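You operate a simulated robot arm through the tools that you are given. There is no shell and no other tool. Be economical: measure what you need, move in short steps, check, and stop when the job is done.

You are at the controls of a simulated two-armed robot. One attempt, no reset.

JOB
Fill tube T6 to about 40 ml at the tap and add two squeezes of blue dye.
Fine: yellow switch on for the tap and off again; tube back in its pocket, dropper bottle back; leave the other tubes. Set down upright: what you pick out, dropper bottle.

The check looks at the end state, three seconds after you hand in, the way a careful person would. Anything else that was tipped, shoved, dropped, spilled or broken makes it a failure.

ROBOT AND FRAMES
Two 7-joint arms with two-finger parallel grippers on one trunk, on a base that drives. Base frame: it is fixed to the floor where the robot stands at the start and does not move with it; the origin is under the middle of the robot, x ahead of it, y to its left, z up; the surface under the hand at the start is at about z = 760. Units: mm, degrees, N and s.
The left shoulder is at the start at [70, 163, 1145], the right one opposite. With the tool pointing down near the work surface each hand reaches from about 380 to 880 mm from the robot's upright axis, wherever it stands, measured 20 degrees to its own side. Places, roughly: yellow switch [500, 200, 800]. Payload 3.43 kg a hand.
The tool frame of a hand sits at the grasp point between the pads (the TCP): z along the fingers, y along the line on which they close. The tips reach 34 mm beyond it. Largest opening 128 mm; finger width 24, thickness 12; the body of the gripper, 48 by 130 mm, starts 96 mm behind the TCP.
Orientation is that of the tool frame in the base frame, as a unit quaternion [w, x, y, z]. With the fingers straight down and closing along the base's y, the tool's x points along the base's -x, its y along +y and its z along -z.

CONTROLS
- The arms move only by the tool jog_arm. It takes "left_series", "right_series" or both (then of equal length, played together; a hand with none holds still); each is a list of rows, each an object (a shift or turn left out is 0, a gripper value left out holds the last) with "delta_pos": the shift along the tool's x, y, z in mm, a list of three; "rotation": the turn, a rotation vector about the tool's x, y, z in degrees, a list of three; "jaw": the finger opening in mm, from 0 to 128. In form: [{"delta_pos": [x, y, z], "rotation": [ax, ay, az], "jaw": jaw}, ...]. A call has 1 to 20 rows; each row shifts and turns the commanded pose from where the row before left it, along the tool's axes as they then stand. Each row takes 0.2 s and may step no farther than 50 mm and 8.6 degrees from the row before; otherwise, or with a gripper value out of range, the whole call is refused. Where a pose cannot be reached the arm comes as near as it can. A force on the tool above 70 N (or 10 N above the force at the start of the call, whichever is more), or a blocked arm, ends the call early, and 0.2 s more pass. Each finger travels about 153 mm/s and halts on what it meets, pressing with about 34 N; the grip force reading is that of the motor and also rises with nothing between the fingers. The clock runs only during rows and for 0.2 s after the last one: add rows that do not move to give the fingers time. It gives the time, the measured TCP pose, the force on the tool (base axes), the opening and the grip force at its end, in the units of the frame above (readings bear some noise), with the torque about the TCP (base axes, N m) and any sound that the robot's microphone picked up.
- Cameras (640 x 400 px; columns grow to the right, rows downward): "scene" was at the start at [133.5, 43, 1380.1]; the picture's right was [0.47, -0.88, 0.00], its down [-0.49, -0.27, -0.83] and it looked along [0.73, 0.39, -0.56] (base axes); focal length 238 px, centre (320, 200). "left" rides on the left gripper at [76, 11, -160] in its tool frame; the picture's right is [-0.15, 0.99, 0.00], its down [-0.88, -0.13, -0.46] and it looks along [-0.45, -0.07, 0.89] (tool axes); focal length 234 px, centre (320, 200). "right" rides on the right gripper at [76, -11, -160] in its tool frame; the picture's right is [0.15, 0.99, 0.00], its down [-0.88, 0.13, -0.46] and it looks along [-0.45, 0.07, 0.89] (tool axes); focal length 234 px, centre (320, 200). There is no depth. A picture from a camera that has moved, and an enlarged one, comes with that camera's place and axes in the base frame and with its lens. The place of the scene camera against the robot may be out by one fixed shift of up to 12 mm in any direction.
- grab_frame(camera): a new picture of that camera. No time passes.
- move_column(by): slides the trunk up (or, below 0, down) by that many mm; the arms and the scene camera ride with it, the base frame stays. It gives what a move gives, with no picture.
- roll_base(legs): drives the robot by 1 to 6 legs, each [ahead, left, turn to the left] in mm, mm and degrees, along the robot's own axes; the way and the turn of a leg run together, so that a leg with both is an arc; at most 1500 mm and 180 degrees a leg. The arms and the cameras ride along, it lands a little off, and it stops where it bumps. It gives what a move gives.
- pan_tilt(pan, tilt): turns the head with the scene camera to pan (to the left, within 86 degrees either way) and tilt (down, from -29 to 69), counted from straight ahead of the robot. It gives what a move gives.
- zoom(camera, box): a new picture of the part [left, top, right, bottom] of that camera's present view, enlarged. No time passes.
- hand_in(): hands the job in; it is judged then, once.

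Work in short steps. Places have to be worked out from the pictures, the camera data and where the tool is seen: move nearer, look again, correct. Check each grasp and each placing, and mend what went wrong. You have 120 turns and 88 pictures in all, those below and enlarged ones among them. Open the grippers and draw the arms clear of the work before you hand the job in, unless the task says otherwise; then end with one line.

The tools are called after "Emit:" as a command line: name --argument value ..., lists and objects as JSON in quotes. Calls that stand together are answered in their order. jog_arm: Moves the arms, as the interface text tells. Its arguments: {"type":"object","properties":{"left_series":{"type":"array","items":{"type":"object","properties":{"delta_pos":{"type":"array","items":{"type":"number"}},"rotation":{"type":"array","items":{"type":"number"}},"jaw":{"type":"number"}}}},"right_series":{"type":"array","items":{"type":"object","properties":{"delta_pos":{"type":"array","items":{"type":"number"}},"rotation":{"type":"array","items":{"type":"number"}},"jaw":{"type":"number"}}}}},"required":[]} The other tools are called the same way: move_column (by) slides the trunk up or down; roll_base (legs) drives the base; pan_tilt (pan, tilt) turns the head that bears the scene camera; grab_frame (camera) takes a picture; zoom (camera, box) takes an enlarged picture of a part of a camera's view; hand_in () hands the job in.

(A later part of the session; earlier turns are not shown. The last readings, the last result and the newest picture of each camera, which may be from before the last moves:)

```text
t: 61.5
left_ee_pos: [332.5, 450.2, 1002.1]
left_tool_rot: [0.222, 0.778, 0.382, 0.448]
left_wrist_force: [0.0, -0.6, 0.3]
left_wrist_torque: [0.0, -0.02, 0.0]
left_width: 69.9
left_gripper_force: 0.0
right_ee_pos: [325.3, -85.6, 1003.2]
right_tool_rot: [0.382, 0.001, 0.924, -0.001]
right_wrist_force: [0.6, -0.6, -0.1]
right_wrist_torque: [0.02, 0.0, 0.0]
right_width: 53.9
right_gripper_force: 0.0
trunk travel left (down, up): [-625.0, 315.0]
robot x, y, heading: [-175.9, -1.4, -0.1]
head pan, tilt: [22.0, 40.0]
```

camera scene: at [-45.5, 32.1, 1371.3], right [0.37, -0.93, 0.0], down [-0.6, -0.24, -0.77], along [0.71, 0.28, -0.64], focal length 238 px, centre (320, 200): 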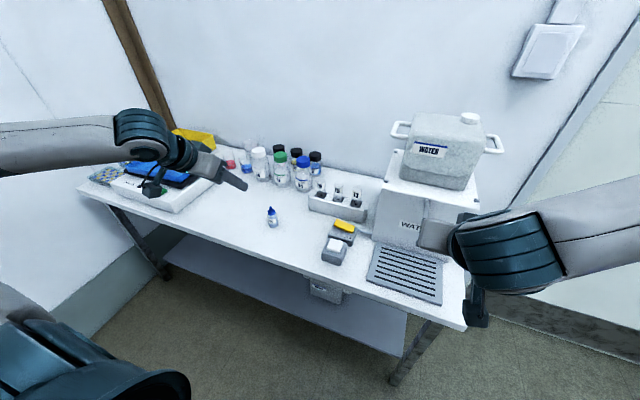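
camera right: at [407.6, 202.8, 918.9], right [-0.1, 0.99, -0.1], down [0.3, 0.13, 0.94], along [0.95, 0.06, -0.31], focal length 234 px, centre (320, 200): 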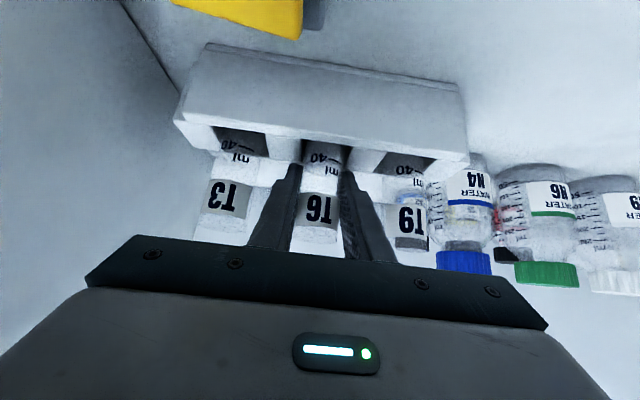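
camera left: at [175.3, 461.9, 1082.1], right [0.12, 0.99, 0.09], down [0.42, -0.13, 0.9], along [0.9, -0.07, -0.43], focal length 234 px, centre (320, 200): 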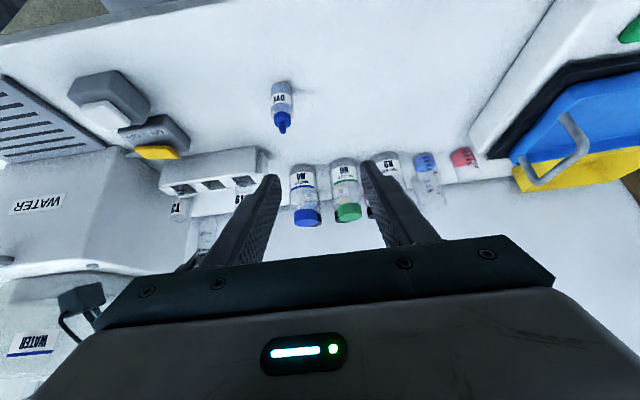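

127° of roll is fine; continue to 180°.

Emit:
jog_arm --left_series '[{"rotation": [0, 0, 8.5]}, {"rotation": [0, 0, 8.5]}, {"rotation": [0, 0, 8.5]}, {"rotation": [0, 0, 8.5]}, {"rotation": [0, 0, 8.5]}, {"rotation": [0, 0, 8.5]}, {"rotation": [0, 0, 1.5]}, {}]'

Emit:
grab_frame --camera "left"

```text
t: 63.3
left_ee_pos: [332.3, 451.7, 1002.5]
left_tool_rot: [0.0, 0.866, -0.001, 0.5]
left_wrist_force: [-0.6, 0.3, 0.9]
left_wrist_torque: [-0.05, -0.02, 0.0]
left_width: 70.0
left_gripper_force: 0.1
right_ee_pos: [326.5, -85.6, 1004.6]
right_tool_rot: [0.382, 0.003, 0.924, -0.002]
right_wrist_force: [0.0, -0.6, 0.0]
right_wrist_torque: [0.04, 0.02, -0.01]
right_width: 53.8
right_gripper_force: 0.0
trunk travel left (down, up): [-625.0, 315.0]
robot x, y, heading: [-179.2, -2.6, 0.0]
head pan, tilt: [22.0, 40.0]
```

```text
22 pictures are left
camera left: at [232.6, 439.5, 1147.1], right [-0.07, -0.99, -0.13], down [-0.83, 0.13, -0.53], along [0.55, 0.07, -0.84], focal length 234 px, centre (320, 200)
```

left: 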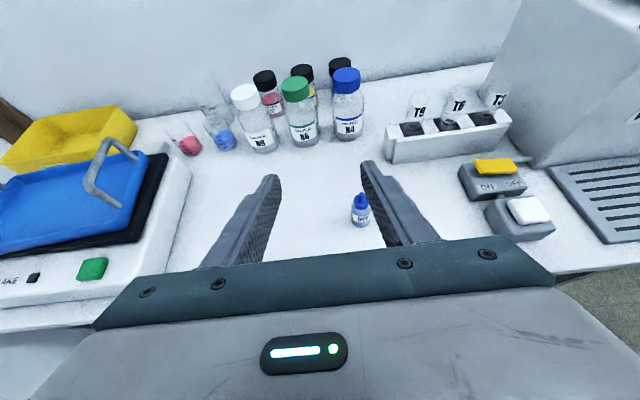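

The roll works and the view is upright. Bottle about (430,401). I move to a pre-grasp ~100 mm short of it on the 30° approach line and look.

Emit:
jog_arm --left_series '[{"delta_pos": [-32.6, 12.7, 22]}, {"delta_pos": [-32.6, 12.7, 22]}, {"delta_pos": [-32.6, 12.7, 22]}, {"delta_pos": [-32.6, 12.7, 22]}, {}]'

Emit:
grab_frame --camera "left"

```text
t: 64.5
left_ee_pos: [342.3, 400.8, 844.8]
left_tool_rot: [0.0, 0.866, 0.0, 0.501]
left_wrist_force: [0.0, 0.0, -0.3]
left_wrist_torque: [0.0, 0.01, -0.06]
left_width: 70.0
left_gripper_force: 0.0
right_ee_pos: [324.0, -83.7, 1004.2]
right_tool_rot: [0.383, 0.001, 0.924, -0.001]
right_wrist_force: [-0.5, -0.2, 0.3]
right_wrist_torque: [0.01, -0.01, 0.01]
right_width: 54.1
right_gripper_force: 0.0
trunk travel left (down, up): [-625.0, 315.0]
robot x, y, heading: [-179.2, -0.6, 0.1]
head pan, tilt: [22.0, 40.0]
```

```text
21 pictures are left
camera left: at [241.8, 390.1, 989.9], right [-0.07, -0.99, -0.13], down [-0.83, 0.13, -0.54], along [0.55, 0.07, -0.83], focal length 234 px, centre (320, 200)
```

left: 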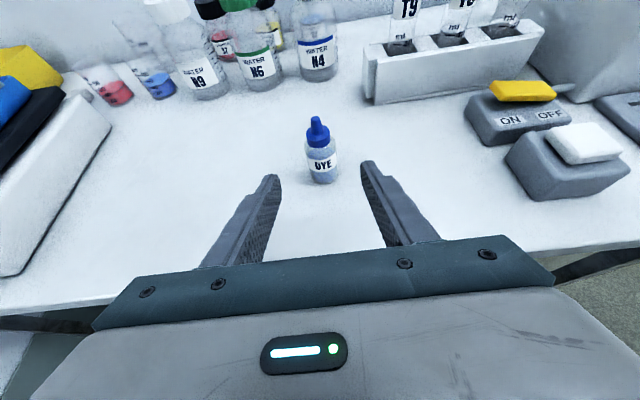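

Bottle at about (434,402), body centre z≈790, tip z≈837. Advance 104 mm along the approach to straddle it and narrow the jaws to 44.

Emit:
jog_arm --left_series '[{"delta_pos": [1.2, -0.4, 34.6]}, {"delta_pos": [1.2, -0.3, 34.6]}, {"delta_pos": [1.2, -0.3, 34.6]}, {"jaw": 44}, {}]'

Emit:
zoom --camera "left" --box '[200, 80, 440, 230]'

```text
t: 65.7
left_ee_pos: [414.5, 400.5, 807.8]
left_tool_rot: [0.001, 0.866, -0.002, 0.5]
left_wrist_force: [-0.4, -0.1, -0.1]
left_wrist_torque: [0.03, 0.01, 0.0]
left_width: 44.2
left_gripper_force: 0.0
left hand out of reach, approached as far as the arm can: row 3
right_ee_pos: [325.9, -85.9, 1002.7]
right_tool_rot: [0.381, 0.002, 0.924, -0.002]
right_wrist_force: [-0.4, 0.1, 0.3]
right_wrist_torque: [0.01, -0.05, 0.01]
right_width: 54.3
right_gripper_force: 0.0
trunk travel left (down, up): [-625.0, 315.0]
robot x, y, heading: [-180.1, -2.1, 0.0]
head pan, tilt: [22.0, 40.0]
```

```text
2.67 times, centred on (320, 155) of left
camera zoom: at [315.2, 389.5, 953.9], right [-0.08, -0.99, -0.13], down [-0.83, 0.13, -0.54], along [0.55, 0.07, -0.83], focal length 624 px, centre (320, 320)
```

zoom: 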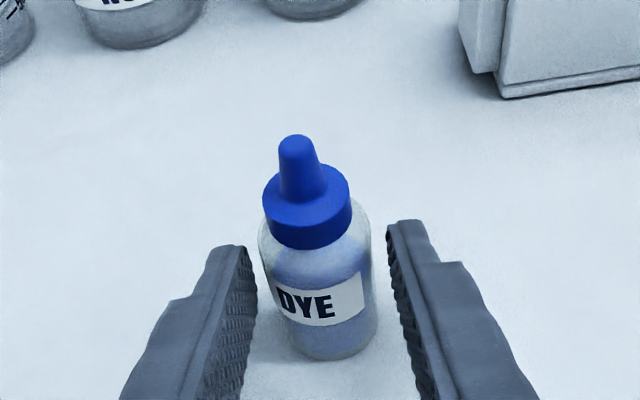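

Left hand hits its reach limit at x=414. I back off, raise the right hand clear of spout height, then drive forward 80 mm.

Emit:
jog_arm --left_series '[{"jaw": 64}, {"delta_pos": [0, 0, -35]}, {"delta_pos": [0, 0, -35]}, {"delta_pos": [0, 0, -40]}, {}, {}, {}]' --right_series '[{"delta_pos": [-24, 0, -24]}, {"delta_pos": [-24, 0, -24]}, {"delta_pos": [-24, 0, -24]}, {"delta_pos": [-24, 0, -24]}, {"delta_pos": [-24, 0, -24]}, {}, {}]'

Emit:
roll_base --legs '[[80, 0, 0]]'

```text
t: 67.3
left_ee_pos: [319.7, 401.4, 864.4]
left_tool_rot: [0.0, 0.866, 0.0, 0.5]
left_wrist_force: [0.3, -1.0, -0.3]
left_wrist_torque: [-0.02, 0.04, 0.0]
left_width: 64.2
left_gripper_force: 0.0
right_ee_pos: [326.1, -84.7, 1174.6]
right_tool_rot: [0.382, 0.002, 0.924, -0.002]
right_wrist_force: [0.9, 0.5, -0.6]
right_wrist_torque: [0.01, 0.0, -0.01]
right_width: 54.1
right_gripper_force: 0.0
trunk travel left (down, up): [-625.0, 315.0]
robot x, y, heading: [-178.7, -2.4, 0.1]
head pan, tilt: [22.0, 40.0]
```

```text
t: 68.3
left_ee_pos: [398.6, 400.5, 863.4]
left_tool_rot: [0.0, 0.867, 0.0, 0.499]
left_wrist_force: [-0.9, 0.0, -0.2]
left_wrist_torque: [0.01, 0.03, -0.01]
left_width: 64.0
left_gripper_force: 0.0
right_ee_pos: [405.5, -86.4, 1173.9]
right_tool_rot: [0.382, 0.001, 0.924, -0.001]
right_wrist_force: [0.0, -0.3, -0.2]
right_wrist_torque: [-0.01, 0.0, 0.03]
right_width: 53.8
right_gripper_force: 0.0
trunk travel left (down, up): [-625.0, 315.0]
robot x, y, heading: [-101.6, -3.0, -0.2]
head pan, tilt: [22.0, 40.0]
```

Now descend onto the approach line and advance to straddle the bottle.

Emit:
jog_arm --left_series '[{"delta_pos": [-40.3, -1.5, 4.1]}, {"delta_pos": [0, 0, 30]}, {"delta_pos": [0, 0, 30]}, {"jaw": 44}, {}]'

Emit:
zoom --camera "left" --box '[200, 80, 440, 230]'

```text
t: 69.5
left_ee_pos: [440.9, 405.4, 810.2]
left_tool_rot: [0.0, 0.866, -0.001, 0.5]
left_wrist_force: [-0.6, -0.1, -0.3]
left_wrist_torque: [0.02, -0.03, 0.03]
left_width: 43.9
left_gripper_force: 0.1
left hand out of reach, approached as far as the arm can: row 3
right_ee_pos: [406.5, -86.8, 1173.1]
right_tool_rot: [0.382, 0.002, 0.924, 0.0]
right_wrist_force: [-0.5, 0.4, 0.4]
right_wrist_torque: [0.01, 0.04, 0.04]
right_width: 53.9
right_gripper_force: 0.1
trunk travel left (down, up): [-625.0, 315.0]
robot x, y, heading: [-101.9, -2.0, -0.3]
head pan, tilt: [22.0, 40.0]
```

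```text
2.67 times, centred on (320, 155) of left
camera zoom: at [340.2, 393.5, 955.4], right [-0.07, -0.99, -0.13], down [-0.84, 0.13, -0.53], along [0.54, 0.07, -0.84], focal length 624 px, centre (320, 320)
```

zoom: 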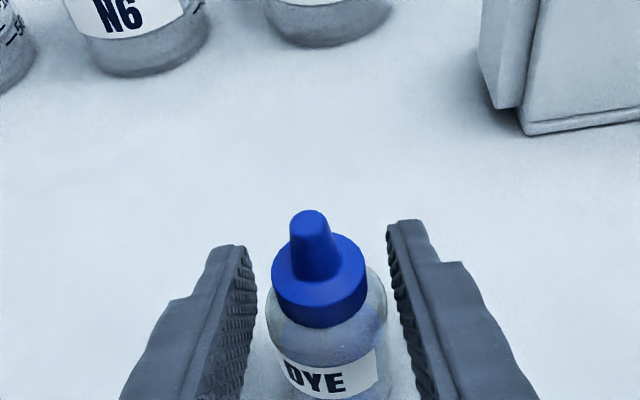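

The limit is in height (z≈810), so I lower the trunk by 15 mm to bring the fingers around the body.

Emit:
move_column --by -15

Emit:
jog_arm --left_series '[{"delta_pos": [0, 0, -3], "jaw": 38}, {"jaw": 34}, {}]'

Emit:
zoom --camera "left" --box '[200, 80, 440, 230]'

```text
t: 70.2
left_ee_pos: [439.2, 405.5, 796.2]
left_tool_rot: [0.001, 0.866, 0.0, 0.5]
left_wrist_force: [0.1, 0.5, 0.6]
left_wrist_torque: [0.03, 0.02, 0.01]
left_width: 44.3
left_gripper_force: 0.2
right_ee_pos: [405.8, -85.8, 1158.9]
right_tool_rot: [0.382, 0.002, 0.924, -0.002]
right_wrist_force: [0.8, 0.5, 0.3]
right_wrist_torque: [0.02, -0.01, -0.03]
right_width: 54.0
right_gripper_force: 0.0
trunk travel left (down, up): [-610.0, 330.0]
robot x, y, heading: [-97.2, -1.5, -0.1]
head pan, tilt: [22.0, 40.0]
```

```text
t: 71.0
left_ee_pos: [436.7, 406.2, 797.4]
left_tool_rot: [0.0, 0.866, 0.0, 0.5]
left_wrist_force: [0.2, 0.2, 0.3]
left_wrist_torque: [-0.02, 0.01, 0.0]
left_width: 34.7
left_gripper_force: 0.2
right_ee_pos: [405.9, -85.2, 1158.2]
right_tool_rot: [0.382, 0.002, 0.924, -0.002]
right_wrist_force: [0.3, -0.7, 0.1]
right_wrist_torque: [0.01, 0.02, -0.02]
right_width: 54.0
right_gripper_force: 0.0
trunk travel left (down, up): [-610.0, 330.0]
robot x, y, heading: [-102.6, 5.1, -0.1]
head pan, tilt: [22.0, 40.0]
```

```text
2.67 times, centred on (320, 155) of left
camera zoom: at [336.4, 394.5, 942.0], right [-0.07, -0.99, -0.13], down [-0.83, 0.13, -0.53], along [0.55, 0.07, -0.84], focal length 624 px, centre (320, 320)
```

zoom: 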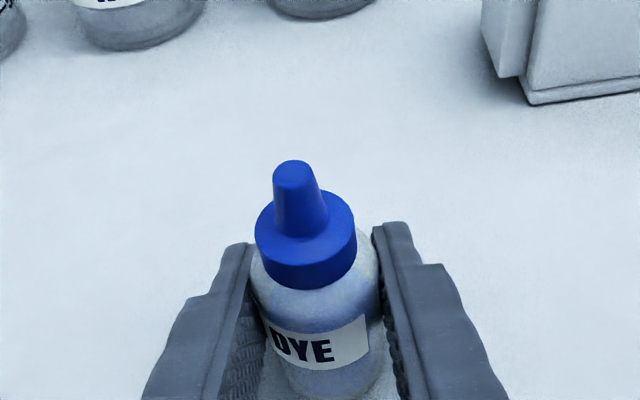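

Width 34.7, no contact force yet. I close in 1.5 mm steps until contact.

Emit:
jog_arm --left_series '[{"jaw": 32.5}, {}]'

Emit:
jog_arm --left_series '[{"jaw": 31}, {}]'

Emit:
jog_arm --left_series '[{"jaw": 29.5}, {}]'

```text
t: 71.6
left_ee_pos: [436.7, 406.7, 797.3]
left_tool_rot: [0.0, 0.866, 0.0, 0.5]
left_wrist_force: [-0.3, -0.3, -0.7]
left_wrist_torque: [0.03, -0.03, 0.0]
left_width: 33.4
left_gripper_force: 1.0
right_ee_pos: [405.9, -84.7, 1159.0]
right_tool_rot: [0.382, 0.002, 0.924, -0.001]
right_wrist_force: [-0.5, 0.8, -0.9]
right_wrist_torque: [0.0, 0.03, 0.0]
right_width: 53.9
right_gripper_force: 0.0
trunk travel left (down, up): [-610.0, 330.0]
robot x, y, heading: [-98.6, -1.2, 0.3]
head pan, tilt: [22.0, 40.0]
```

```text
t: 72.2
left_ee_pos: [436.8, 405.9, 797.1]
left_tool_rot: [0.0, 0.866, 0.0, 0.5]
left_wrist_force: [0.1, -0.4, 0.6]
left_wrist_torque: [-0.02, -0.01, -0.03]
left_width: 33.2
left_gripper_force: 34.2
right_ee_pos: [405.6, -85.8, 1159.1]
right_tool_rot: [0.382, 0.002, 0.924, -0.002]
right_wrist_force: [0.3, -0.6, 0.1]
right_wrist_torque: [0.0, -0.02, 0.01]
right_width: 53.8
right_gripper_force: 0.1
trunk travel left (down, up): [-610.0, 330.0]
robot x, y, heading: [-101.1, -0.6, -0.1]
head pan, tilt: [22.0, 40.0]
```

```text
t: 72.8
left_ee_pos: [435.9, 406.0, 797.7]
left_tool_rot: [0.0, 0.866, 0.0, 0.5]
left_wrist_force: [0.1, 0.0, 0.2]
left_wrist_torque: [-0.03, 0.01, 0.03]
left_width: 33.2
left_gripper_force: 33.6
right_ee_pos: [405.8, -84.9, 1157.8]
right_tool_rot: [0.382, 0.002, 0.924, -0.001]
right_wrist_force: [0.3, -0.5, 0.1]
right_wrist_torque: [0.0, -0.03, -0.01]
right_width: 53.9
right_gripper_force: 0.1
trunk travel left (down, up): [-610.0, 330.0]
robot x, y, heading: [-99.0, -4.5, -0.2]
head pan, tilt: [22.0, 40.0]
```

Contact at 33.2 mm. I test a lighter hold (32.6 command) so that a squeeze can be distinct from holding.

Emit:
jog_arm --left_series '[{"jaw": 32.6}, {}, {}, {}]'

```text
t: 73.8
left_ee_pos: [437.1, 405.7, 796.7]
left_tool_rot: [0.0, 0.866, 0.0, 0.5]
left_wrist_force: [-0.7, 0.6, 0.4]
left_wrist_torque: [0.01, -0.01, 0.01]
left_width: 33.6
left_gripper_force: 1.3
right_ee_pos: [406.5, -86.3, 1157.2]
right_tool_rot: [0.382, 0.002, 0.924, -0.002]
right_wrist_force: [-0.1, 0.2, 0.2]
right_wrist_torque: [0.0, 0.01, -0.01]
right_width: 54.0
right_gripper_force: 0.0
trunk travel left (down, up): [-610.0, 330.0]
robot x, y, heading: [-101.5, -0.2, 0.2]
head pan, tilt: [22.0, 40.0]
```

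Try 32.0 for an intermediate hold.

Emit:
jog_arm --left_series '[{"jaw": 32.0}, {}, {}]'

Emit:
jog_arm --left_series '[{"jaw": 31.5}, {}, {}]'

```text
t: 74.6
left_ee_pos: [437.3, 405.3, 796.0]
left_tool_rot: [0.0, 0.866, 0.0, 0.5]
left_wrist_force: [0.3, -0.2, 0.8]
left_wrist_torque: [0.0, 0.02, 0.01]
left_width: 33.4
left_gripper_force: 11.7
right_ee_pos: [404.9, -84.9, 1157.9]
right_tool_rot: [0.382, 0.002, 0.924, -0.001]
right_wrist_force: [-0.4, -0.2, 0.2]
right_wrist_torque: [-0.01, 0.01, 0.03]
right_width: 54.2
right_gripper_force: 0.1
trunk travel left (down, up): [-610.0, 330.0]
robot x, y, heading: [-99.9, -1.8, -0.3]
head pan, tilt: [22.0, 40.0]
```

```text
t: 75.4
left_ee_pos: [435.7, 406.0, 796.9]
left_tool_rot: [0.0, 0.866, 0.001, 0.5]
left_wrist_force: [0.2, -0.8, 0.8]
left_wrist_torque: [0.0, 0.01, 0.01]
left_width: 33.1
left_gripper_force: 34.0
right_ee_pos: [404.6, -83.8, 1159.5]
right_tool_rot: [0.383, 0.002, 0.924, -0.002]
right_wrist_force: [0.0, 0.7, 0.0]
right_wrist_torque: [0.0, 0.03, -0.04]
right_width: 53.7
right_gripper_force: 0.0
trunk travel left (down, up): [-610.0, 330.0]
robot x, y, heading: [-99.2, 0.4, -0.3]
head pan, tilt: [22.0, 40.0]
```

12 N at command 32.0, full squeeze ≤31.5. I hold at 32.0, lift 110 mm and pitch level, checking the bottle stays.

Emit:
jog_arm --left_series '[{"jaw": 32.0}, {}, {"delta_pos": [12, 0, -7]}, {"delta_pos": [26, 0, -15]}, {"delta_pos": [28.6, 0, -16.5]}, {"delta_pos": [28.6, 0, -16.5]}, {"rotation": [0, 7.5, 0]}, {"rotation": [0, 7.5, 0]}, {"rotation": [0, 7.5, 0]}, {"rotation": [0, 7.5, 0]}, {}]'

Emit:
grab_frame --camera "left"

```text
t: 77.8
left_ee_pos: [440.6, 409.8, 939.4]
left_tool_rot: [0.0, 0.707, 0.0, 0.708]
left_wrist_force: [0.5, 0.9, -0.2]
left_wrist_torque: [0.0, -0.07, 0.03]
left_width: 32.2
left_gripper_force: 0.0
left hand out of reach, approached as far as the arm can: row 10
right_ee_pos: [405.1, -84.6, 1160.5]
right_tool_rot: [0.382, 0.002, 0.924, -0.002]
right_wrist_force: [-0.5, 0.3, -0.3]
right_wrist_torque: [0.01, 0.0, 0.0]
right_width: 53.9
right_gripper_force: 0.1
trunk travel left (down, up): [-610.0, 330.0]
robot x, y, heading: [-101.9, -0.9, 0.1]
head pan, tilt: [22.0, 40.0]
```

```text
17 pictures are left
camera left: at [281.1, 398.5, 1014.0], right [0.0, -0.99, -0.15], down [-0.45, 0.13, -0.88], along [0.89, 0.07, -0.45], focal length 234 px, centre (320, 200)
```

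left: 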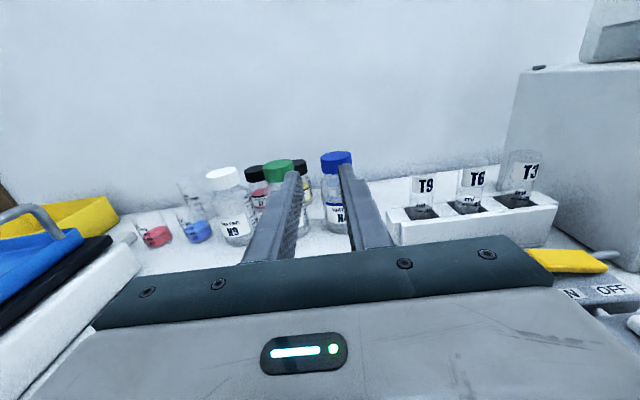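

Width 32.2 with zero force: the bottle is not held. I look for it.

Emit:
zoom --camera "scene" --box '[160, 140, 400, 290]'

```text
2.67 times, centred on (280, 215) of scene
camera zoom: at [33.2, 32.6, 1356.3], right [0.37, -0.93, 0.0], down [-0.6, -0.24, -0.77], along [0.71, 0.29, -0.64], focal length 634 px, centre (427, 160)
```

zoom: 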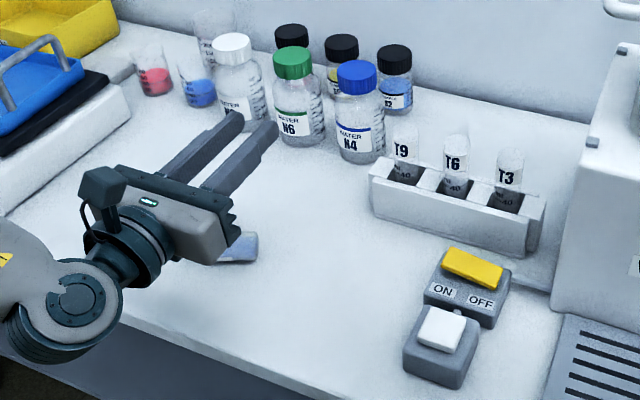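

The dropper fell over and lies near (425,447) on the table; I must pick it up and set it upright later. I raise the hand and pitch down to see it.

Emit:
jog_arm --left_series '[{"delta_pos": [40, 0, -25], "jaw": 70}, {"delta_pos": [40, 0, -25]}, {"delta_pos": [20, -20, -20]}, {"rotation": [0, -8.2, 0]}, {"rotation": [0, -8.2, 0]}, {"rotation": [0, -8.2, 0]}, {"rotation": [0, -8.2, 0]}, {"rotation": [0, -8.2, 0]}, {"rotation": [0, -8.2, 0]}, {"rotation": [0, -8.2, 0]}, {"rotation": [0, -8.2, 0]}, {"rotation": [0, -8.2, 0]}, {"rotation": [0, -8.2, 0]}, {"rotation": [0, -8, 0]}, {}]'

Emit:
grab_frame --camera "left"

Emit:
zoom --camera "scene" --box '[220, 190, 316, 250]'

```text
t: 81.0
left_ee_pos: [405.6, 474.5, 1019.8]
left_tool_rot: [-0.015, 0.998, 0.009, 0.058]
left_wrist_force: [-0.5, -0.2, 0.6]
left_wrist_torque: [0.0, -0.04, 0.0]
left_width: 69.9
left_gripper_force: 0.1
left hand out of reach, approached as far as the arm can: row 2, 3, 4, 10, 11
right_ee_pos: [405.1, -83.9, 1158.1]
right_tool_rot: [0.383, 0.001, 0.924, -0.002]
right_wrist_force: [-0.1, 0.1, -0.4]
right_wrist_torque: [0.01, 0.02, -0.04]
right_width: 53.9
right_gripper_force: 0.2
trunk travel left (down, up): [-610.0, 330.0]
robot x, y, heading: [-102.9, -0.4, -0.0]
head pan, tilt: [22.0, 40.0]
```

```text
15 pictures are left
camera left: at [463.9, 459.4, 1186.0], right [-0.12, -0.99, -0.05], down [-0.93, 0.1, 0.35], along [-0.35, 0.09, -0.93], focal length 234 px, centre (320, 200)
```

left: 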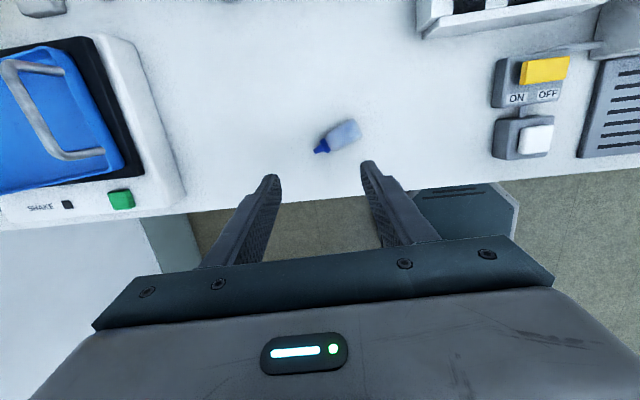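

```text
6.67 times, centred on (268, 220) of scene
camera zoom: at [32.6, 33.1, 1356.3], right [0.37, -0.93, 0.0], down [-0.6, -0.24, -0.77], along [0.71, 0.28, -0.64], focal length 1584 px, centre (667, 67)
```

zoom: 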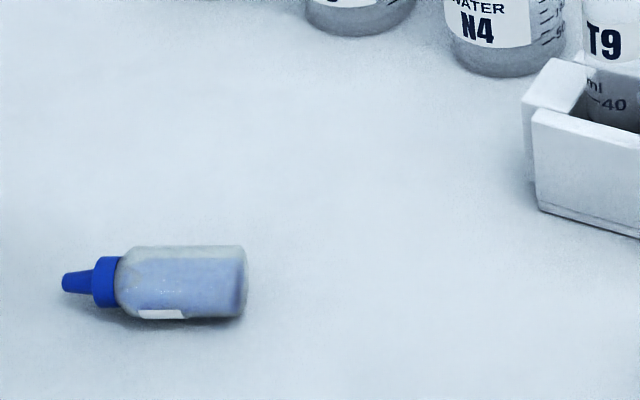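

No spill. The bottle lies with base (428,420) and cap tip (401,491). Gripping it tool-down with tool x toward the cap lets me invert it by pitching. I yaw the hand accordingly (tool z −111°).

Emit:
jog_arm --left_series '[{"rotation": [0, 0, -8.54]}, {"rotation": [0, 0, -8.54]}, {"rotation": [0, 0, -8.54]}, {"rotation": [0, 0, -8.54]}, {"rotation": [0, 0, -8.54]}, {"rotation": [0, 0, -8.54]}, {"rotation": [0, 0, -8.54]}, {"rotation": [0, 0, -8.54]}, {"rotation": [0, 0, -8.54]}, {"rotation": [0, 0, -8.54]}, {"rotation": [0, 0, -8.54]}, {"rotation": [0, 0, -8.54]}, {"rotation": [0, 0, -8.54]}, {}]'

```text
t: 84.0
left_ee_pos: [408.8, 473.7, 1018.9]
left_tool_rot: [0.039, 0.556, 0.829, 0.047]
left_wrist_force: [0.0, 0.3, 0.2]
left_wrist_torque: [0.02, 0.0, -0.02]
left_width: 69.9
left_gripper_force: 0.0
right_ee_pos: [405.6, -85.5, 1158.3]
right_tool_rot: [0.382, 0.001, 0.924, -0.001]
right_wrist_force: [0.2, -0.8, 0.6]
right_wrist_torque: [0.02, 0.03, 0.0]
right_width: 53.9
right_gripper_force: 0.1
trunk travel left (down, up): [-610.0, 330.0]
robot x, y, heading: [-97.9, -1.0, -0.0]
head pan, tilt: [22.0, 40.0]
```

Orientation matches the bottle axis. Level the tool, move above the bottle body and descend to hover.

Emit:
jog_arm --left_series '[{"rotation": [6.95, 0.7, 0]}, {"delta_pos": [-31.6, -2.1, 0]}, {"delta_pos": [0, 0, 46]}, {"delta_pos": [0, 0, 46]}, {"delta_pos": [0, 0, 46]}, {}]'

Emit:
grab_frame --camera "left"

```text
t: 85.4
left_ee_pos: [416.4, 443.0, 881.3]
left_tool_rot: [0.0, 0.558, 0.83, -0.001]
left_wrist_force: [-0.4, 0.0, -0.3]
left_wrist_torque: [0.0, -0.02, -0.02]
left_width: 69.9
left_gripper_force: 0.1
right_ee_pos: [405.6, -85.3, 1159.0]
right_tool_rot: [0.382, 0.001, 0.924, -0.001]
right_wrist_force: [0.2, -0.4, -0.3]
right_wrist_torque: [0.01, -0.01, -0.03]
right_width: 54.1
right_gripper_force: 0.0
trunk travel left (down, up): [-610.0, 330.0]
robot x, y, heading: [-98.0, 3.9, 0.0]
head pan, tilt: [22.0, 40.0]
```

```text
13 pictures are left
camera left: at [398.5, 518.4, 1040.8], right [0.97, 0.24, 0.0], down [0.21, -0.86, 0.46], along [0.11, -0.44, -0.89], focal length 234 px, centre (320, 200)
```

left: 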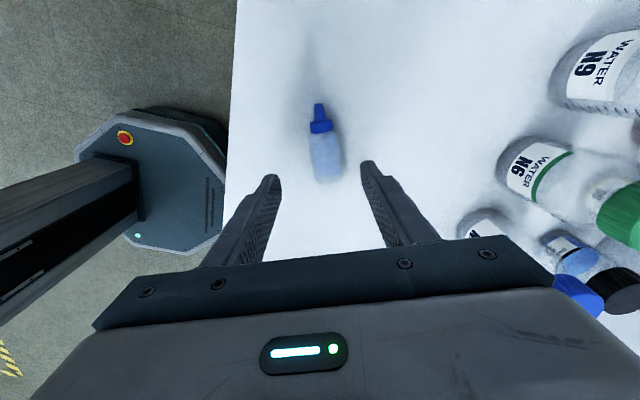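

Small correction (4 mm, 2°), descend to z≈797 and close firmly.

Emit:
jog_arm --left_series '[{"delta_pos": [-4, 4.4, 0], "rotation": [0, 0, 2]}, {"delta_pos": [0, 0, 40]}, {"delta_pos": [0, 0, 40]}, {"delta_pos": [0, 0, 4]}, {"jaw": 50}, {"jaw": 38}, {"jaw": 28}, {}]'

Emit:
zoom --camera "left" --box '[200, 80, 440, 230]'

```text
t: 87.2
left_ee_pos: [422.7, 441.9, 796.7]
left_tool_rot: [0.0, 0.573, 0.82, 0.0]
left_wrist_force: [0.0, 0.6, 1.1]
left_wrist_torque: [-0.02, 0.02, -0.02]
left_width: 33.5
left_gripper_force: 34.0
right_ee_pos: [405.2, -85.9, 1157.6]
right_tool_rot: [0.381, 0.003, 0.924, -0.003]
right_wrist_force: [0.0, -0.1, 0.8]
right_wrist_torque: [-0.02, 0.01, 0.01]
right_width: 53.9
right_gripper_force: 0.1
trunk travel left (down, up): [-610.0, 330.0]
robot x, y, heading: [-103.4, 1.9, -0.1]
head pan, tilt: [22.0, 40.0]
```

```text
2.67 times, centred on (320, 155) of left
camera zoom: at [407.8, 517.1, 956.0], right [0.98, 0.2, 0.0], down [0.18, -0.87, 0.46], along [0.09, -0.45, -0.89], focal length 624 px, centre (320, 320)
```

zoom: 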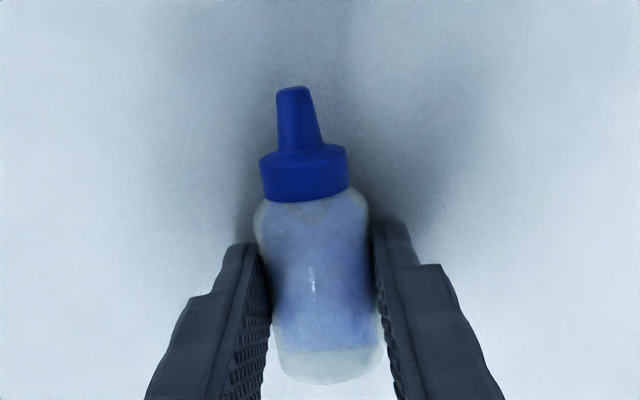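

Firm grip at 33.5 mm. I lift to z≈950 keeping the bottle horizontal, raise the right hand, then drive 100 mm forward so the left arm reaches the rack.

Emit:
jog_arm --left_series '[{"delta_pos": [0, 0, -15]}, {"delta_pos": [0, 0, -35]}, {"delta_pos": [0, 0, -35]}, {"delta_pos": [0, 0, -35]}, {"delta_pos": [0, 0, -35]}, {}]' --right_series '[{"delta_pos": [-15, 0, -15]}, {"delta_pos": [-15, 0, -15]}, {"delta_pos": [-15, 0, -15]}, {"delta_pos": [-15, 0, -15]}, {}, {}]'

Emit:
roll_base --legs '[[100, 0, 0]]'

Emit:
grab_frame --camera "left"

```text
t: 88.6
left_ee_pos: [424.9, 441.0, 952.6]
left_tool_rot: [0.0, 0.572, 0.82, 0.0]
left_wrist_force: [0.5, 0.5, -1.9]
left_wrist_torque: [0.0, 0.0, 0.0]
left_width: 33.3
left_gripper_force: 34.6
right_ee_pos: [406.2, -84.2, 1242.6]
right_tool_rot: [0.382, 0.002, 0.924, -0.002]
right_wrist_force: [0.0, 0.4, -0.8]
right_wrist_torque: [0.0, -0.02, -0.02]
right_width: 53.7
right_gripper_force: 0.1
trunk travel left (down, up): [-610.0, 330.0]
robot x, y, heading: [-98.5, -2.2, 0.0]
head pan, tilt: [22.0, 40.0]
```

```text
t: 89.7
left_ee_pos: [524.0, 441.0, 951.6]
left_tool_rot: [0.001, 0.573, 0.82, 0.0]
left_wrist_force: [0.1, -0.5, -0.9]
left_wrist_torque: [-0.04, 0.01, 0.05]
left_width: 33.0
left_gripper_force: 33.7
right_ee_pos: [505.9, -85.5, 1244.2]
right_tool_rot: [0.382, 0.001, 0.924, -0.002]
right_wrist_force: [-0.3, 0.5, -0.1]
right_wrist_torque: [0.02, -0.02, 0.02]
right_width: 53.9
right_gripper_force: 0.0
trunk travel left (down, up): [-610.0, 330.0]
robot x, y, heading: [-2.5, -2.2, 0.2]
head pan, tilt: [22.0, 40.0]
```

```text
11 pictures are left
camera left: at [507.1, 516.3, 1111.2], right [0.98, 0.2, 0.0], down [0.18, -0.87, 0.46], along [0.09, -0.45, -0.89], focal length 234 px, centre (320, 200)
```

left: 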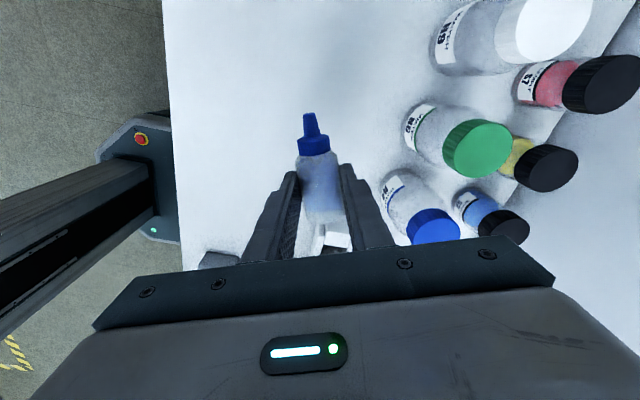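

Bottle is held, tip at (55,-1,20) in the tool frame. Moving so the tip is above T6's mouth with the bottle still horizontal.

Emit:
jog_arm --left_series '[{"delta_pos": [-41.1, -3.9, 0]}, {"delta_pos": [-41.1, -3.9, 0]}, {"delta_pos": [-41.1, -3.9, 0]}, {"delta_pos": [-41.1, -3.9, 0]}, {"delta_pos": [-41.1, -3.9, 0]}, {"delta_pos": [-41.1, -3.9, 0]}, {"delta_pos": [-41.2, -3.8, 0]}, {}]'

Emit:
grab_frame --camera "left"

```text
t: 91.5
left_ee_pos: [590.8, 168.3, 954.6]
left_tool_rot: [0.001, 0.572, 0.82, 0.001]
left_wrist_force: [0.3, -0.4, -1.4]
left_wrist_torque: [-0.06, -0.04, -0.04]
left_width: 33.3
left_gripper_force: 33.6
left hand out of reach, approached as far as the arm can: row 7
right_ee_pos: [504.4, -85.2, 1243.9]
right_tool_rot: [0.382, 0.002, 0.924, -0.002]
right_wrist_force: [-0.2, 0.3, 0.3]
right_wrist_torque: [0.03, -0.01, 0.01]
right_width: 54.3
right_gripper_force: 0.1
trunk travel left (down, up): [-610.0, 330.0]
robot x, y, heading: [-1.7, 0.2, -0.1]
head pan, tilt: [22.0, 40.0]
```

```text
10 pictures are left
camera left: at [575.5, 243.7, 1113.6], right [0.98, 0.2, 0.0], down [0.18, -0.87, 0.46], along [0.09, -0.45, -0.89], focal length 234 px, centre (320, 200)
```

left: 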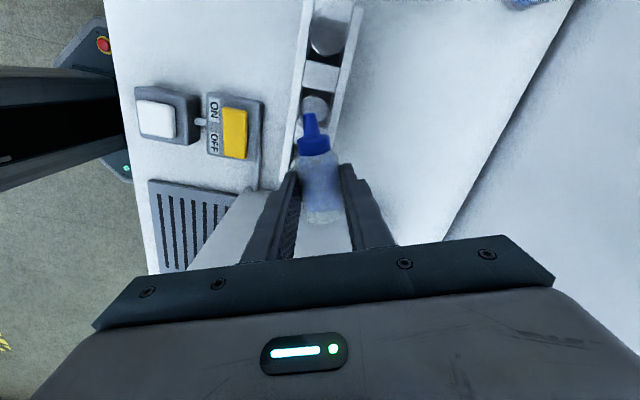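

Nearly there. One zoom to see nozzle versus mouth.

Emit:
zoom --camera "left" --box '[250, 0, 410, 180]'

```text
2.22 times, centred on (330, 90) of left
camera zoom: at [575.5, 243.7, 1113.6], right [0.98, 0.2, 0.0], down [0.18, -0.87, 0.46], along [0.09, -0.45, -0.89], focal length 520 px, centre (298, 444)
```

zoom: 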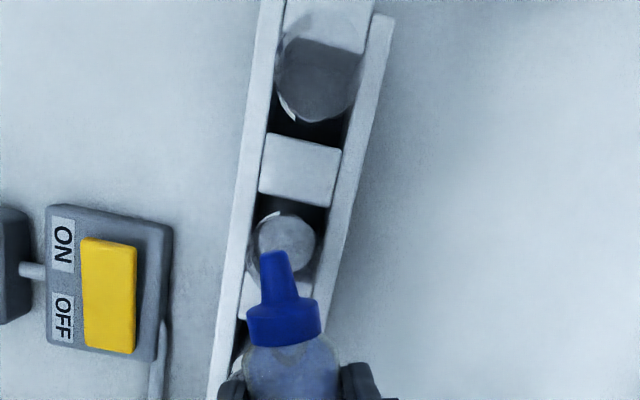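

T6's rim centre is at about (574,215). I pitch the bottle down about its tip, first 51°, and compute the tip from the pose.

Emit:
jog_arm --left_series '[{"delta_pos": [3.56, 0, -7.91], "rotation": [0, -8.5, 0]}, {"delta_pos": [3.56, 0, -7.91], "rotation": [0, -8.5, 0]}, {"delta_pos": [3.56, 0, -7.91], "rotation": [0, -8.5, 0]}, {"delta_pos": [3.56, 0, -7.91], "rotation": [0, -8.5, 0]}, {"delta_pos": [3.56, 0, -7.91], "rotation": [0, -8.5, 0]}, {"delta_pos": [3.56, 0, -7.91], "rotation": [0, -8.5, 0]}, {}]'

```text
t: 93.1
left_ee_pos: [580.3, 200.3, 989.1]
left_tool_rot: [0.353, 0.517, 0.74, -0.246]
left_wrist_force: [0.2, -0.2, -0.4]
left_wrist_torque: [0.02, -0.03, 0.01]
left_width: 33.2
left_gripper_force: 33.8
right_ee_pos: [505.2, -87.0, 1243.1]
right_tool_rot: [0.382, 0.002, 0.924, 0.0]
right_wrist_force: [0.6, -0.9, -0.4]
right_wrist_torque: [0.01, 0.01, 0.02]
right_width: 53.8
right_gripper_force: 0.0
trunk travel left (down, up): [-610.0, 330.0]
robot x, y, heading: [0.7, 3.0, -0.4]
head pan, tilt: [22.0, 40.0]
```

Tip stayed at (573,218,934). Finish the pitch to fully inverted.

Emit:
jog_arm --left_series '[{"delta_pos": [3.56, 0, -7.91], "rotation": [0, -8.5, 0]}, {"delta_pos": [3.56, 0, -7.91], "rotation": [0, -8.5, 0]}, {"delta_pos": [3.56, 0, -7.91], "rotation": [0, -8.5, 0]}, {"delta_pos": [3.56, 0, -7.91], "rotation": [0, -8.5, 0]}, {"delta_pos": [1.95, 0, -4.72], "rotation": [0, -5, 0]}, {}]'

Emit:
zoom --camera "scene" --box '[280, 120, 440, 220]'

```text
t: 94.5
left_ee_pos: [533.3, 231.5, 1038.0]
left_tool_rot: [0.496, 0.454, 0.657, -0.34]
left_wrist_force: [0.6, -0.4, 0.1]
left_wrist_torque: [0.02, -0.04, -0.03]
left_width: 33.2
left_gripper_force: 33.9
left hand out of reach, approached as far as the arm can: row 2, 3, 4, 5
right_ee_pos: [505.8, -84.7, 1242.6]
right_tool_rot: [0.382, 0.001, 0.924, -0.001]
right_wrist_force: [0.1, 0.6, 0.3]
right_wrist_torque: [-0.02, 0.03, 0.02]
right_width: 53.7
right_gripper_force: 0.1
trunk travel left (down, up): [-610.0, 330.0]
robot x, y, heading: [0.1, -1.6, -0.4]
head pan, tilt: [22.0, 40.0]
```

```text
4.00 times, centred on (360, 170) of scene
camera zoom: at [133.6, 31.8, 1356.2], right [0.37, -0.93, 0.0], down [-0.6, -0.24, -0.77], along [0.71, 0.29, -0.64], focal length 950 px, centre (160, 320)
```

zoom: 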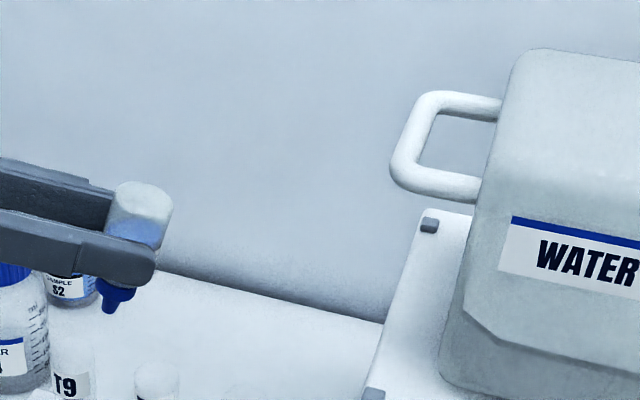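

Inverted, but the arm drifted to a reachable spot (tip ≈(534,227,980)). I try moving toward the mouth with this orientation.

Emit:
jog_arm --left_series '[{"delta_pos": [10, 16.5, 14]}, {"delta_pos": [15, 16.5, 15]}, {}]'

```text
t: 95.3
left_ee_pos: [547.4, 228.2, 1036.6]
left_tool_rot: [0.493, 0.455, 0.662, -0.334]
left_wrist_force: [0.5, 0.0, -0.1]
left_wrist_torque: [0.01, -0.01, 0.0]
left_width: 33.3
left_gripper_force: 34.1
left hand out of reach, approached as far as the arm can: row 1, 2
right_ee_pos: [505.2, -85.4, 1242.9]
right_tool_rot: [0.382, 0.001, 0.924, -0.001]
right_wrist_force: [-1.1, -0.5, 0.2]
right_wrist_torque: [0.02, 0.02, 0.04]
right_width: 54.1
right_gripper_force: 0.0
trunk travel left (down, up): [-610.0, 330.0]
robot x, y, heading: [1.0, -2.7, 0.1]
head pan, tilt: [22.0, 40.0]
```

The limit is again the low height, so I raise the right hand for clearance and lower the trunk 66 mm.

Emit:
jog_arm --right_series '[{"delta_pos": [-17, 0, -17]}, {"delta_pos": [-17, 0, -17]}, {"delta_pos": [-17, 0, -17]}, {}]'

Emit:
move_column --by -66

Emit:
jog_arm --left_series '[{"delta_pos": [-2.7, 10.3, 9]}, {"delta_pos": [-2.6, 10.3, 9]}, {}]'

```text
t: 96.3
left_ee_pos: [546.4, 227.2, 1035.5]
left_tool_rot: [0.491, 0.456, 0.662, -0.334]
left_wrist_force: [-0.9, 0.8, 0.1]
left_wrist_torque: [-0.06, 0.0, 0.0]
left_width: 33.4
left_gripper_force: 34.3
right_ee_pos: [506.1, -84.8, 1315.4]
right_tool_rot: [0.381, 0.002, 0.925, -0.001]
right_wrist_force: [-0.1, -0.5, -0.5]
right_wrist_torque: [0.0, -0.01, 0.0]
right_width: 53.7
right_gripper_force: 0.0
trunk travel left (down, up): [-610.0, 330.0]
robot x, y, heading: [-0.8, 2.4, -0.3]
head pan, tilt: [22.0, 40.0]
```

```text
t: 97.4
left_ee_pos: [546.9, 227.5, 970.2]
left_tool_rot: [0.492, 0.456, 0.662, -0.335]
left_wrist_force: [-0.5, -0.6, 0.2]
left_wrist_torque: [0.0, -0.02, -0.01]
left_width: 33.4
left_gripper_force: 33.9
right_ee_pos: [505.4, -86.1, 1248.8]
right_tool_rot: [0.382, 0.002, 0.924, -0.002]
right_wrist_force: [0.5, 0.5, -0.5]
right_wrist_torque: [-0.01, -0.05, 0.0]
right_width: 54.1
right_gripper_force: 0.2
trunk travel left (down, up): [-544.0, 396.0]
robot x, y, heading: [-3.5, 0.5, -0.1]
head pan, tilt: [22.0, 40.0]
```

```text
t: 98.2
left_ee_pos: [565.7, 219.2, 979.5]
left_tool_rot: [0.49, 0.456, 0.665, -0.331]
left_wrist_force: [-0.4, -0.1, -0.7]
left_wrist_torque: [0.0, 0.01, 0.02]
left_width: 33.2
left_gripper_force: 33.4
left hand out of reach, approached as far as the arm can: row 1, 2
right_ee_pos: [505.8, -85.4, 1248.3]
right_tool_rot: [0.382, 0.002, 0.924, -0.001]
right_wrist_force: [0.9, 0.2, 0.0]
right_wrist_torque: [-0.02, -0.02, 0.01]
right_width: 54.2
right_gripper_force: 0.1
trunk travel left (down, up): [-544.0, 396.0]
robot x, y, heading: [-1.8, -0.7, -0.1]
head pan, tilt: [22.0, 40.0]
```

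Tip ≈(566,217,921). Lower the trunk 15 mm more and step +8 mm in x.

Emit:
move_column --by -18

Emit:
jog_arm --left_series '[{"delta_pos": [-1.2, 8.5, 4.5]}, {}]'

Emit:
grab_frame --camera "left"

Emit:
zoom --camera "scene" --box '[280, 120, 440, 220]'

```text
t: 98.8
left_ee_pos: [565.8, 218.5, 961.2]
left_tool_rot: [0.49, 0.457, 0.665, -0.331]
left_wrist_force: [0.0, -0.4, -0.2]
left_wrist_torque: [0.01, -0.01, 0.04]
left_width: 33.3
left_gripper_force: 34.4
right_ee_pos: [506.0, -85.3, 1230.7]
right_tool_rot: [0.381, 0.002, 0.924, -0.002]
right_wrist_force: [1.1, -0.2, -0.4]
right_wrist_torque: [0.03, 0.0, 0.04]
right_width: 54.0
right_gripper_force: 0.0
trunk travel left (down, up): [-526.0, 414.0]
robot x, y, heading: [0.8, -3.9, -0.4]
head pan, tilt: [22.0, 40.0]
```

```text
t: 99.4
left_ee_pos: [573.3, 217.4, 961.9]
left_tool_rot: [0.488, 0.456, 0.668, -0.328]
left_wrist_force: [0.5, -0.4, -1.2]
left_wrist_torque: [0.03, -0.02, 0.01]
left_width: 33.3
left_gripper_force: 34.2
right_ee_pos: [505.8, -84.9, 1230.7]
right_tool_rot: [0.382, 0.001, 0.924, -0.001]
right_wrist_force: [-0.1, 0.1, -0.1]
right_wrist_torque: [0.0, 0.02, 0.01]
right_width: 54.1
right_gripper_force: 0.0
trunk travel left (down, up): [-526.0, 414.0]
robot x, y, heading: [-0.9, -1.4, -0.0]
head pan, tilt: [22.0, 40.0]
```

```text
7 pictures are left
camera left: at [520.2, 384.8, 938.4], right [0.94, 0.32, 0.15], down [-0.19, 0.1, 0.98], along [0.3, -0.94, 0.16], focal length 234 px, centre (320, 200)
```

left: 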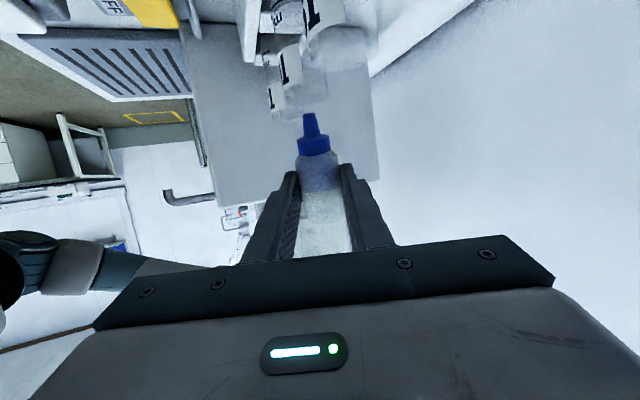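

```text
4.00 times, centred on (360, 170) of scene
camera zoom: at [132.6, 32.1, 1272.3], right [0.37, -0.93, 0.0], down [-0.6, -0.24, -0.77], along [0.71, 0.28, -0.64], focal length 950 px, centre (160, 320)
```

zoom: 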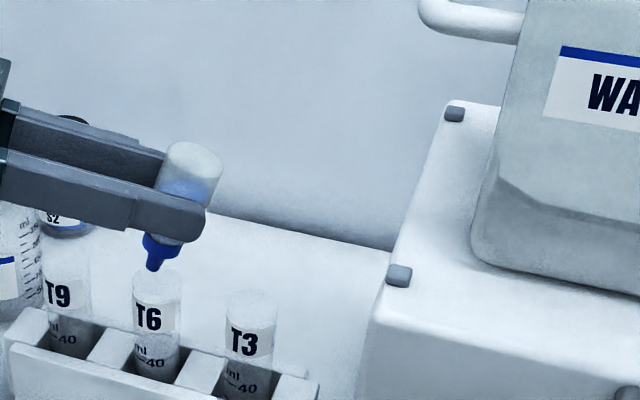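

Nozzle is right above T6's mouth, tube still clear. First squeeze: command the jaws hard closed and watch.

Emit:
jog_arm --left_series '[{"delta_pos": [0, 0, 1.5], "jaw": 20}, {"jaw": 10}, {"jaw": 0}, {}]'

Emit:
zoom --camera "scene" --box '[295, 150, 345, 220]'

```text
t: 100.4
left_ee_pos: [574.2, 214.9, 961.2]
left_tool_rot: [0.488, 0.457, 0.667, -0.328]
left_wrist_force: [-0.3, -0.4, -0.3]
left_wrist_torque: [-0.01, -0.03, 0.0]
left_width: 32.9
left_gripper_force: 34.5
right_ee_pos: [506.3, -85.0, 1231.7]
right_tool_rot: [0.382, 0.002, 0.924, -0.001]
right_wrist_force: [0.6, 0.8, 0.2]
right_wrist_torque: [0.0, 0.02, 0.0]
right_width: 54.1
right_gripper_force: 0.1
trunk travel left (down, up): [-526.0, 414.0]
robot x, y, heading: [-1.5, 3.1, -0.0]
head pan, tilt: [22.0, 40.0]
```

```text
5.71 times, centred on (320, 185) of scene
camera zoom: at [133.0, 32.0, 1272.2], right [0.37, -0.93, 0.0], down [-0.6, -0.24, -0.77], along [0.71, 0.29, -0.64], focal length 1358 px, centre (320, 286)
```

zoom: 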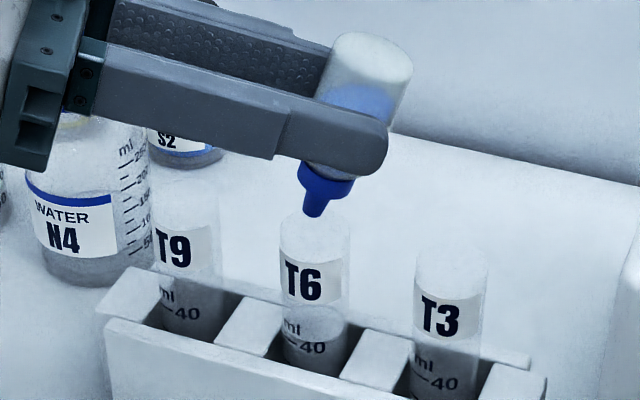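

No dye: a squeeze probably needs a rise in force. I relax in tiny steps reading the force.

Emit:
jog_arm --left_series '[{"jaw": 31.4}, {}]'

Emit:
jog_arm --left_series '[{"jaw": 31.6}, {}]'

```text
t: 101.0
left_ee_pos: [574.0, 216.8, 962.2]
left_tool_rot: [0.489, 0.456, 0.668, -0.328]
left_wrist_force: [0.1, -0.3, -0.8]
left_wrist_torque: [-0.03, 0.01, -0.02]
left_width: 33.3
left_gripper_force: 33.9
right_ee_pos: [505.9, -85.1, 1230.8]
right_tool_rot: [0.382, 0.001, 0.924, 0.0]
right_wrist_force: [-0.7, 0.7, 0.2]
right_wrist_torque: [0.0, -0.01, 0.0]
right_width: 54.0
right_gripper_force: 0.0
trunk travel left (down, up): [-526.0, 414.0]
robot x, y, heading: [0.6, -0.9, -0.1]
head pan, tilt: [22.0, 40.0]
```

```text
t: 101.6
left_ee_pos: [574.2, 214.6, 961.4]
left_tool_rot: [0.489, 0.456, 0.667, -0.329]
left_wrist_force: [0.4, 0.0, -0.1]
left_wrist_torque: [0.01, 0.0, 0.01]
left_width: 33.2
left_gripper_force: 34.3
right_ee_pos: [506.1, -85.7, 1230.3]
right_tool_rot: [0.382, 0.002, 0.924, -0.001]
right_wrist_force: [-0.1, -0.8, -1.0]
right_wrist_torque: [0.01, 0.0, 0.02]
right_width: 54.4
right_gripper_force: 0.2
trunk travel left (down, up): [-526.0, 414.0]
robot x, y, heading: [-5.7, -0.9, -0.2]
head pan, tilt: [22.0, 40.0]
```

Still saturated; go on to 31.75 and 31.85.

Emit:
jog_arm --left_series '[{"jaw": 31.75}, {}]'

Emit:
jog_arm --left_series '[{"jaw": 31.85}, {}]'

```text
t: 102.2
left_ee_pos: [574.9, 216.0, 961.3]
left_tool_rot: [0.488, 0.456, 0.668, -0.328]
left_wrist_force: [0.6, 1.1, -0.2]
left_wrist_torque: [0.01, 0.01, 0.01]
left_width: 33.1
left_gripper_force: 34.2
right_ee_pos: [506.8, -85.2, 1230.9]
right_tool_rot: [0.382, 0.002, 0.924, -0.001]
right_wrist_force: [0.1, 0.0, 0.9]
right_wrist_torque: [0.01, -0.03, 0.05]
right_width: 53.8
right_gripper_force: 0.1
trunk travel left (down, up): [-526.0, 414.0]
robot x, y, heading: [0.9, -2.0, -0.2]
head pan, tilt: [22.0, 40.0]
```

```text
t: 102.8
left_ee_pos: [575.6, 215.7, 960.9]
left_tool_rot: [0.488, 0.456, 0.668, -0.328]
left_wrist_force: [0.1, 0.4, -1.1]
left_wrist_torque: [0.04, -0.02, -0.03]
left_width: 33.2
left_gripper_force: 33.8
right_ee_pos: [506.5, -85.6, 1230.5]
right_tool_rot: [0.381, 0.003, 0.924, -0.002]
right_wrist_force: [0.7, -0.4, -0.7]
right_wrist_torque: [0.02, 0.0, -0.02]
right_width: 54.0
right_gripper_force: 0.0
trunk travel left (down, up): [-526.0, 414.0]
robot x, y, heading: [3.2, -2.6, -0.1]
head pan, tilt: [22.0, 40.0]
```

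Emit:
jog_arm --left_series '[{"jaw": 31.95}, {}]'

Emit:
jog_arm --left_series '[{"jaw": 32.03}, {}]'

```text
t: 103.4
left_ee_pos: [575.0, 216.0, 961.2]
left_tool_rot: [0.488, 0.456, 0.668, -0.328]
left_wrist_force: [-0.1, 0.2, -0.4]
left_wrist_torque: [0.02, -0.01, -0.04]
left_width: 33.2
left_gripper_force: 33.5
right_ee_pos: [505.8, -84.8, 1232.1]
right_tool_rot: [0.382, 0.003, 0.924, -0.002]
right_wrist_force: [-0.3, 0.0, -0.5]
right_wrist_torque: [0.0, 0.03, 0.0]
right_width: 54.1
right_gripper_force: 0.0
trunk travel left (down, up): [-526.0, 414.0]
robot x, y, heading: [-3.0, 0.8, -0.5]
head pan, tilt: [22.0, 40.0]
```

```text
t: 104.0
left_ee_pos: [574.0, 217.1, 962.2]
left_tool_rot: [0.489, 0.456, 0.667, -0.328]
left_wrist_force: [0.1, -0.3, -0.2]
left_wrist_torque: [0.02, 0.0, -0.02]
left_width: 33.2
left_gripper_force: 34.2
right_ee_pos: [505.8, -85.9, 1230.1]
right_tool_rot: [0.382, 0.002, 0.924, -0.001]
right_wrist_force: [-0.2, -0.1, 0.1]
right_wrist_torque: [-0.01, 0.0, -0.01]
right_width: 53.8
right_gripper_force: 0.0
trunk travel left (down, up): [-526.0, 414.0]
robot x, y, heading: [0.1, 1.6, -0.2]
head pan, tilt: [22.0, 40.0]
```

Keep stepping.

Emit:
jog_arm --left_series '[{"jaw": 32.12}, {}]'

Emit:
jog_arm --left_series '[{"jaw": 32.2}, {}]'

```text
t: 104.6
left_ee_pos: [574.8, 216.0, 962.5]
left_tool_rot: [0.488, 0.457, 0.668, -0.328]
left_wrist_force: [-0.2, 0.0, -1.1]
left_wrist_torque: [0.02, 0.0, -0.02]
left_width: 33.1
left_gripper_force: 34.2
right_ee_pos: [505.8, -85.4, 1230.7]
right_tool_rot: [0.382, 0.002, 0.924, -0.002]
right_wrist_force: [-0.1, 0.2, -0.3]
right_wrist_torque: [-0.02, -0.02, -0.02]
right_width: 54.2
right_gripper_force: 0.1
trunk travel left (down, up): [-526.0, 414.0]
robot x, y, heading: [-0.6, 1.1, -0.1]
head pan, tilt: [22.0, 40.0]
```

```text
t: 105.2
left_ee_pos: [574.6, 215.2, 961.2]
left_tool_rot: [0.488, 0.456, 0.668, -0.328]
left_wrist_force: [-0.6, 0.1, 0.6]
left_wrist_torque: [0.02, 0.01, 0.0]
left_width: 33.2
left_gripper_force: 33.8
right_ee_pos: [506.5, -84.4, 1230.4]
right_tool_rot: [0.382, 0.002, 0.924, -0.001]
right_wrist_force: [0.9, -0.5, 0.0]
right_wrist_torque: [-0.01, -0.01, 0.02]
right_width: 53.9
right_gripper_force: 0.0
trunk travel left (down, up): [-526.0, 414.0]
robot x, y, heading: [3.9, -1.0, 0.0]
head pan, tilt: [22.0, 40.0]
```

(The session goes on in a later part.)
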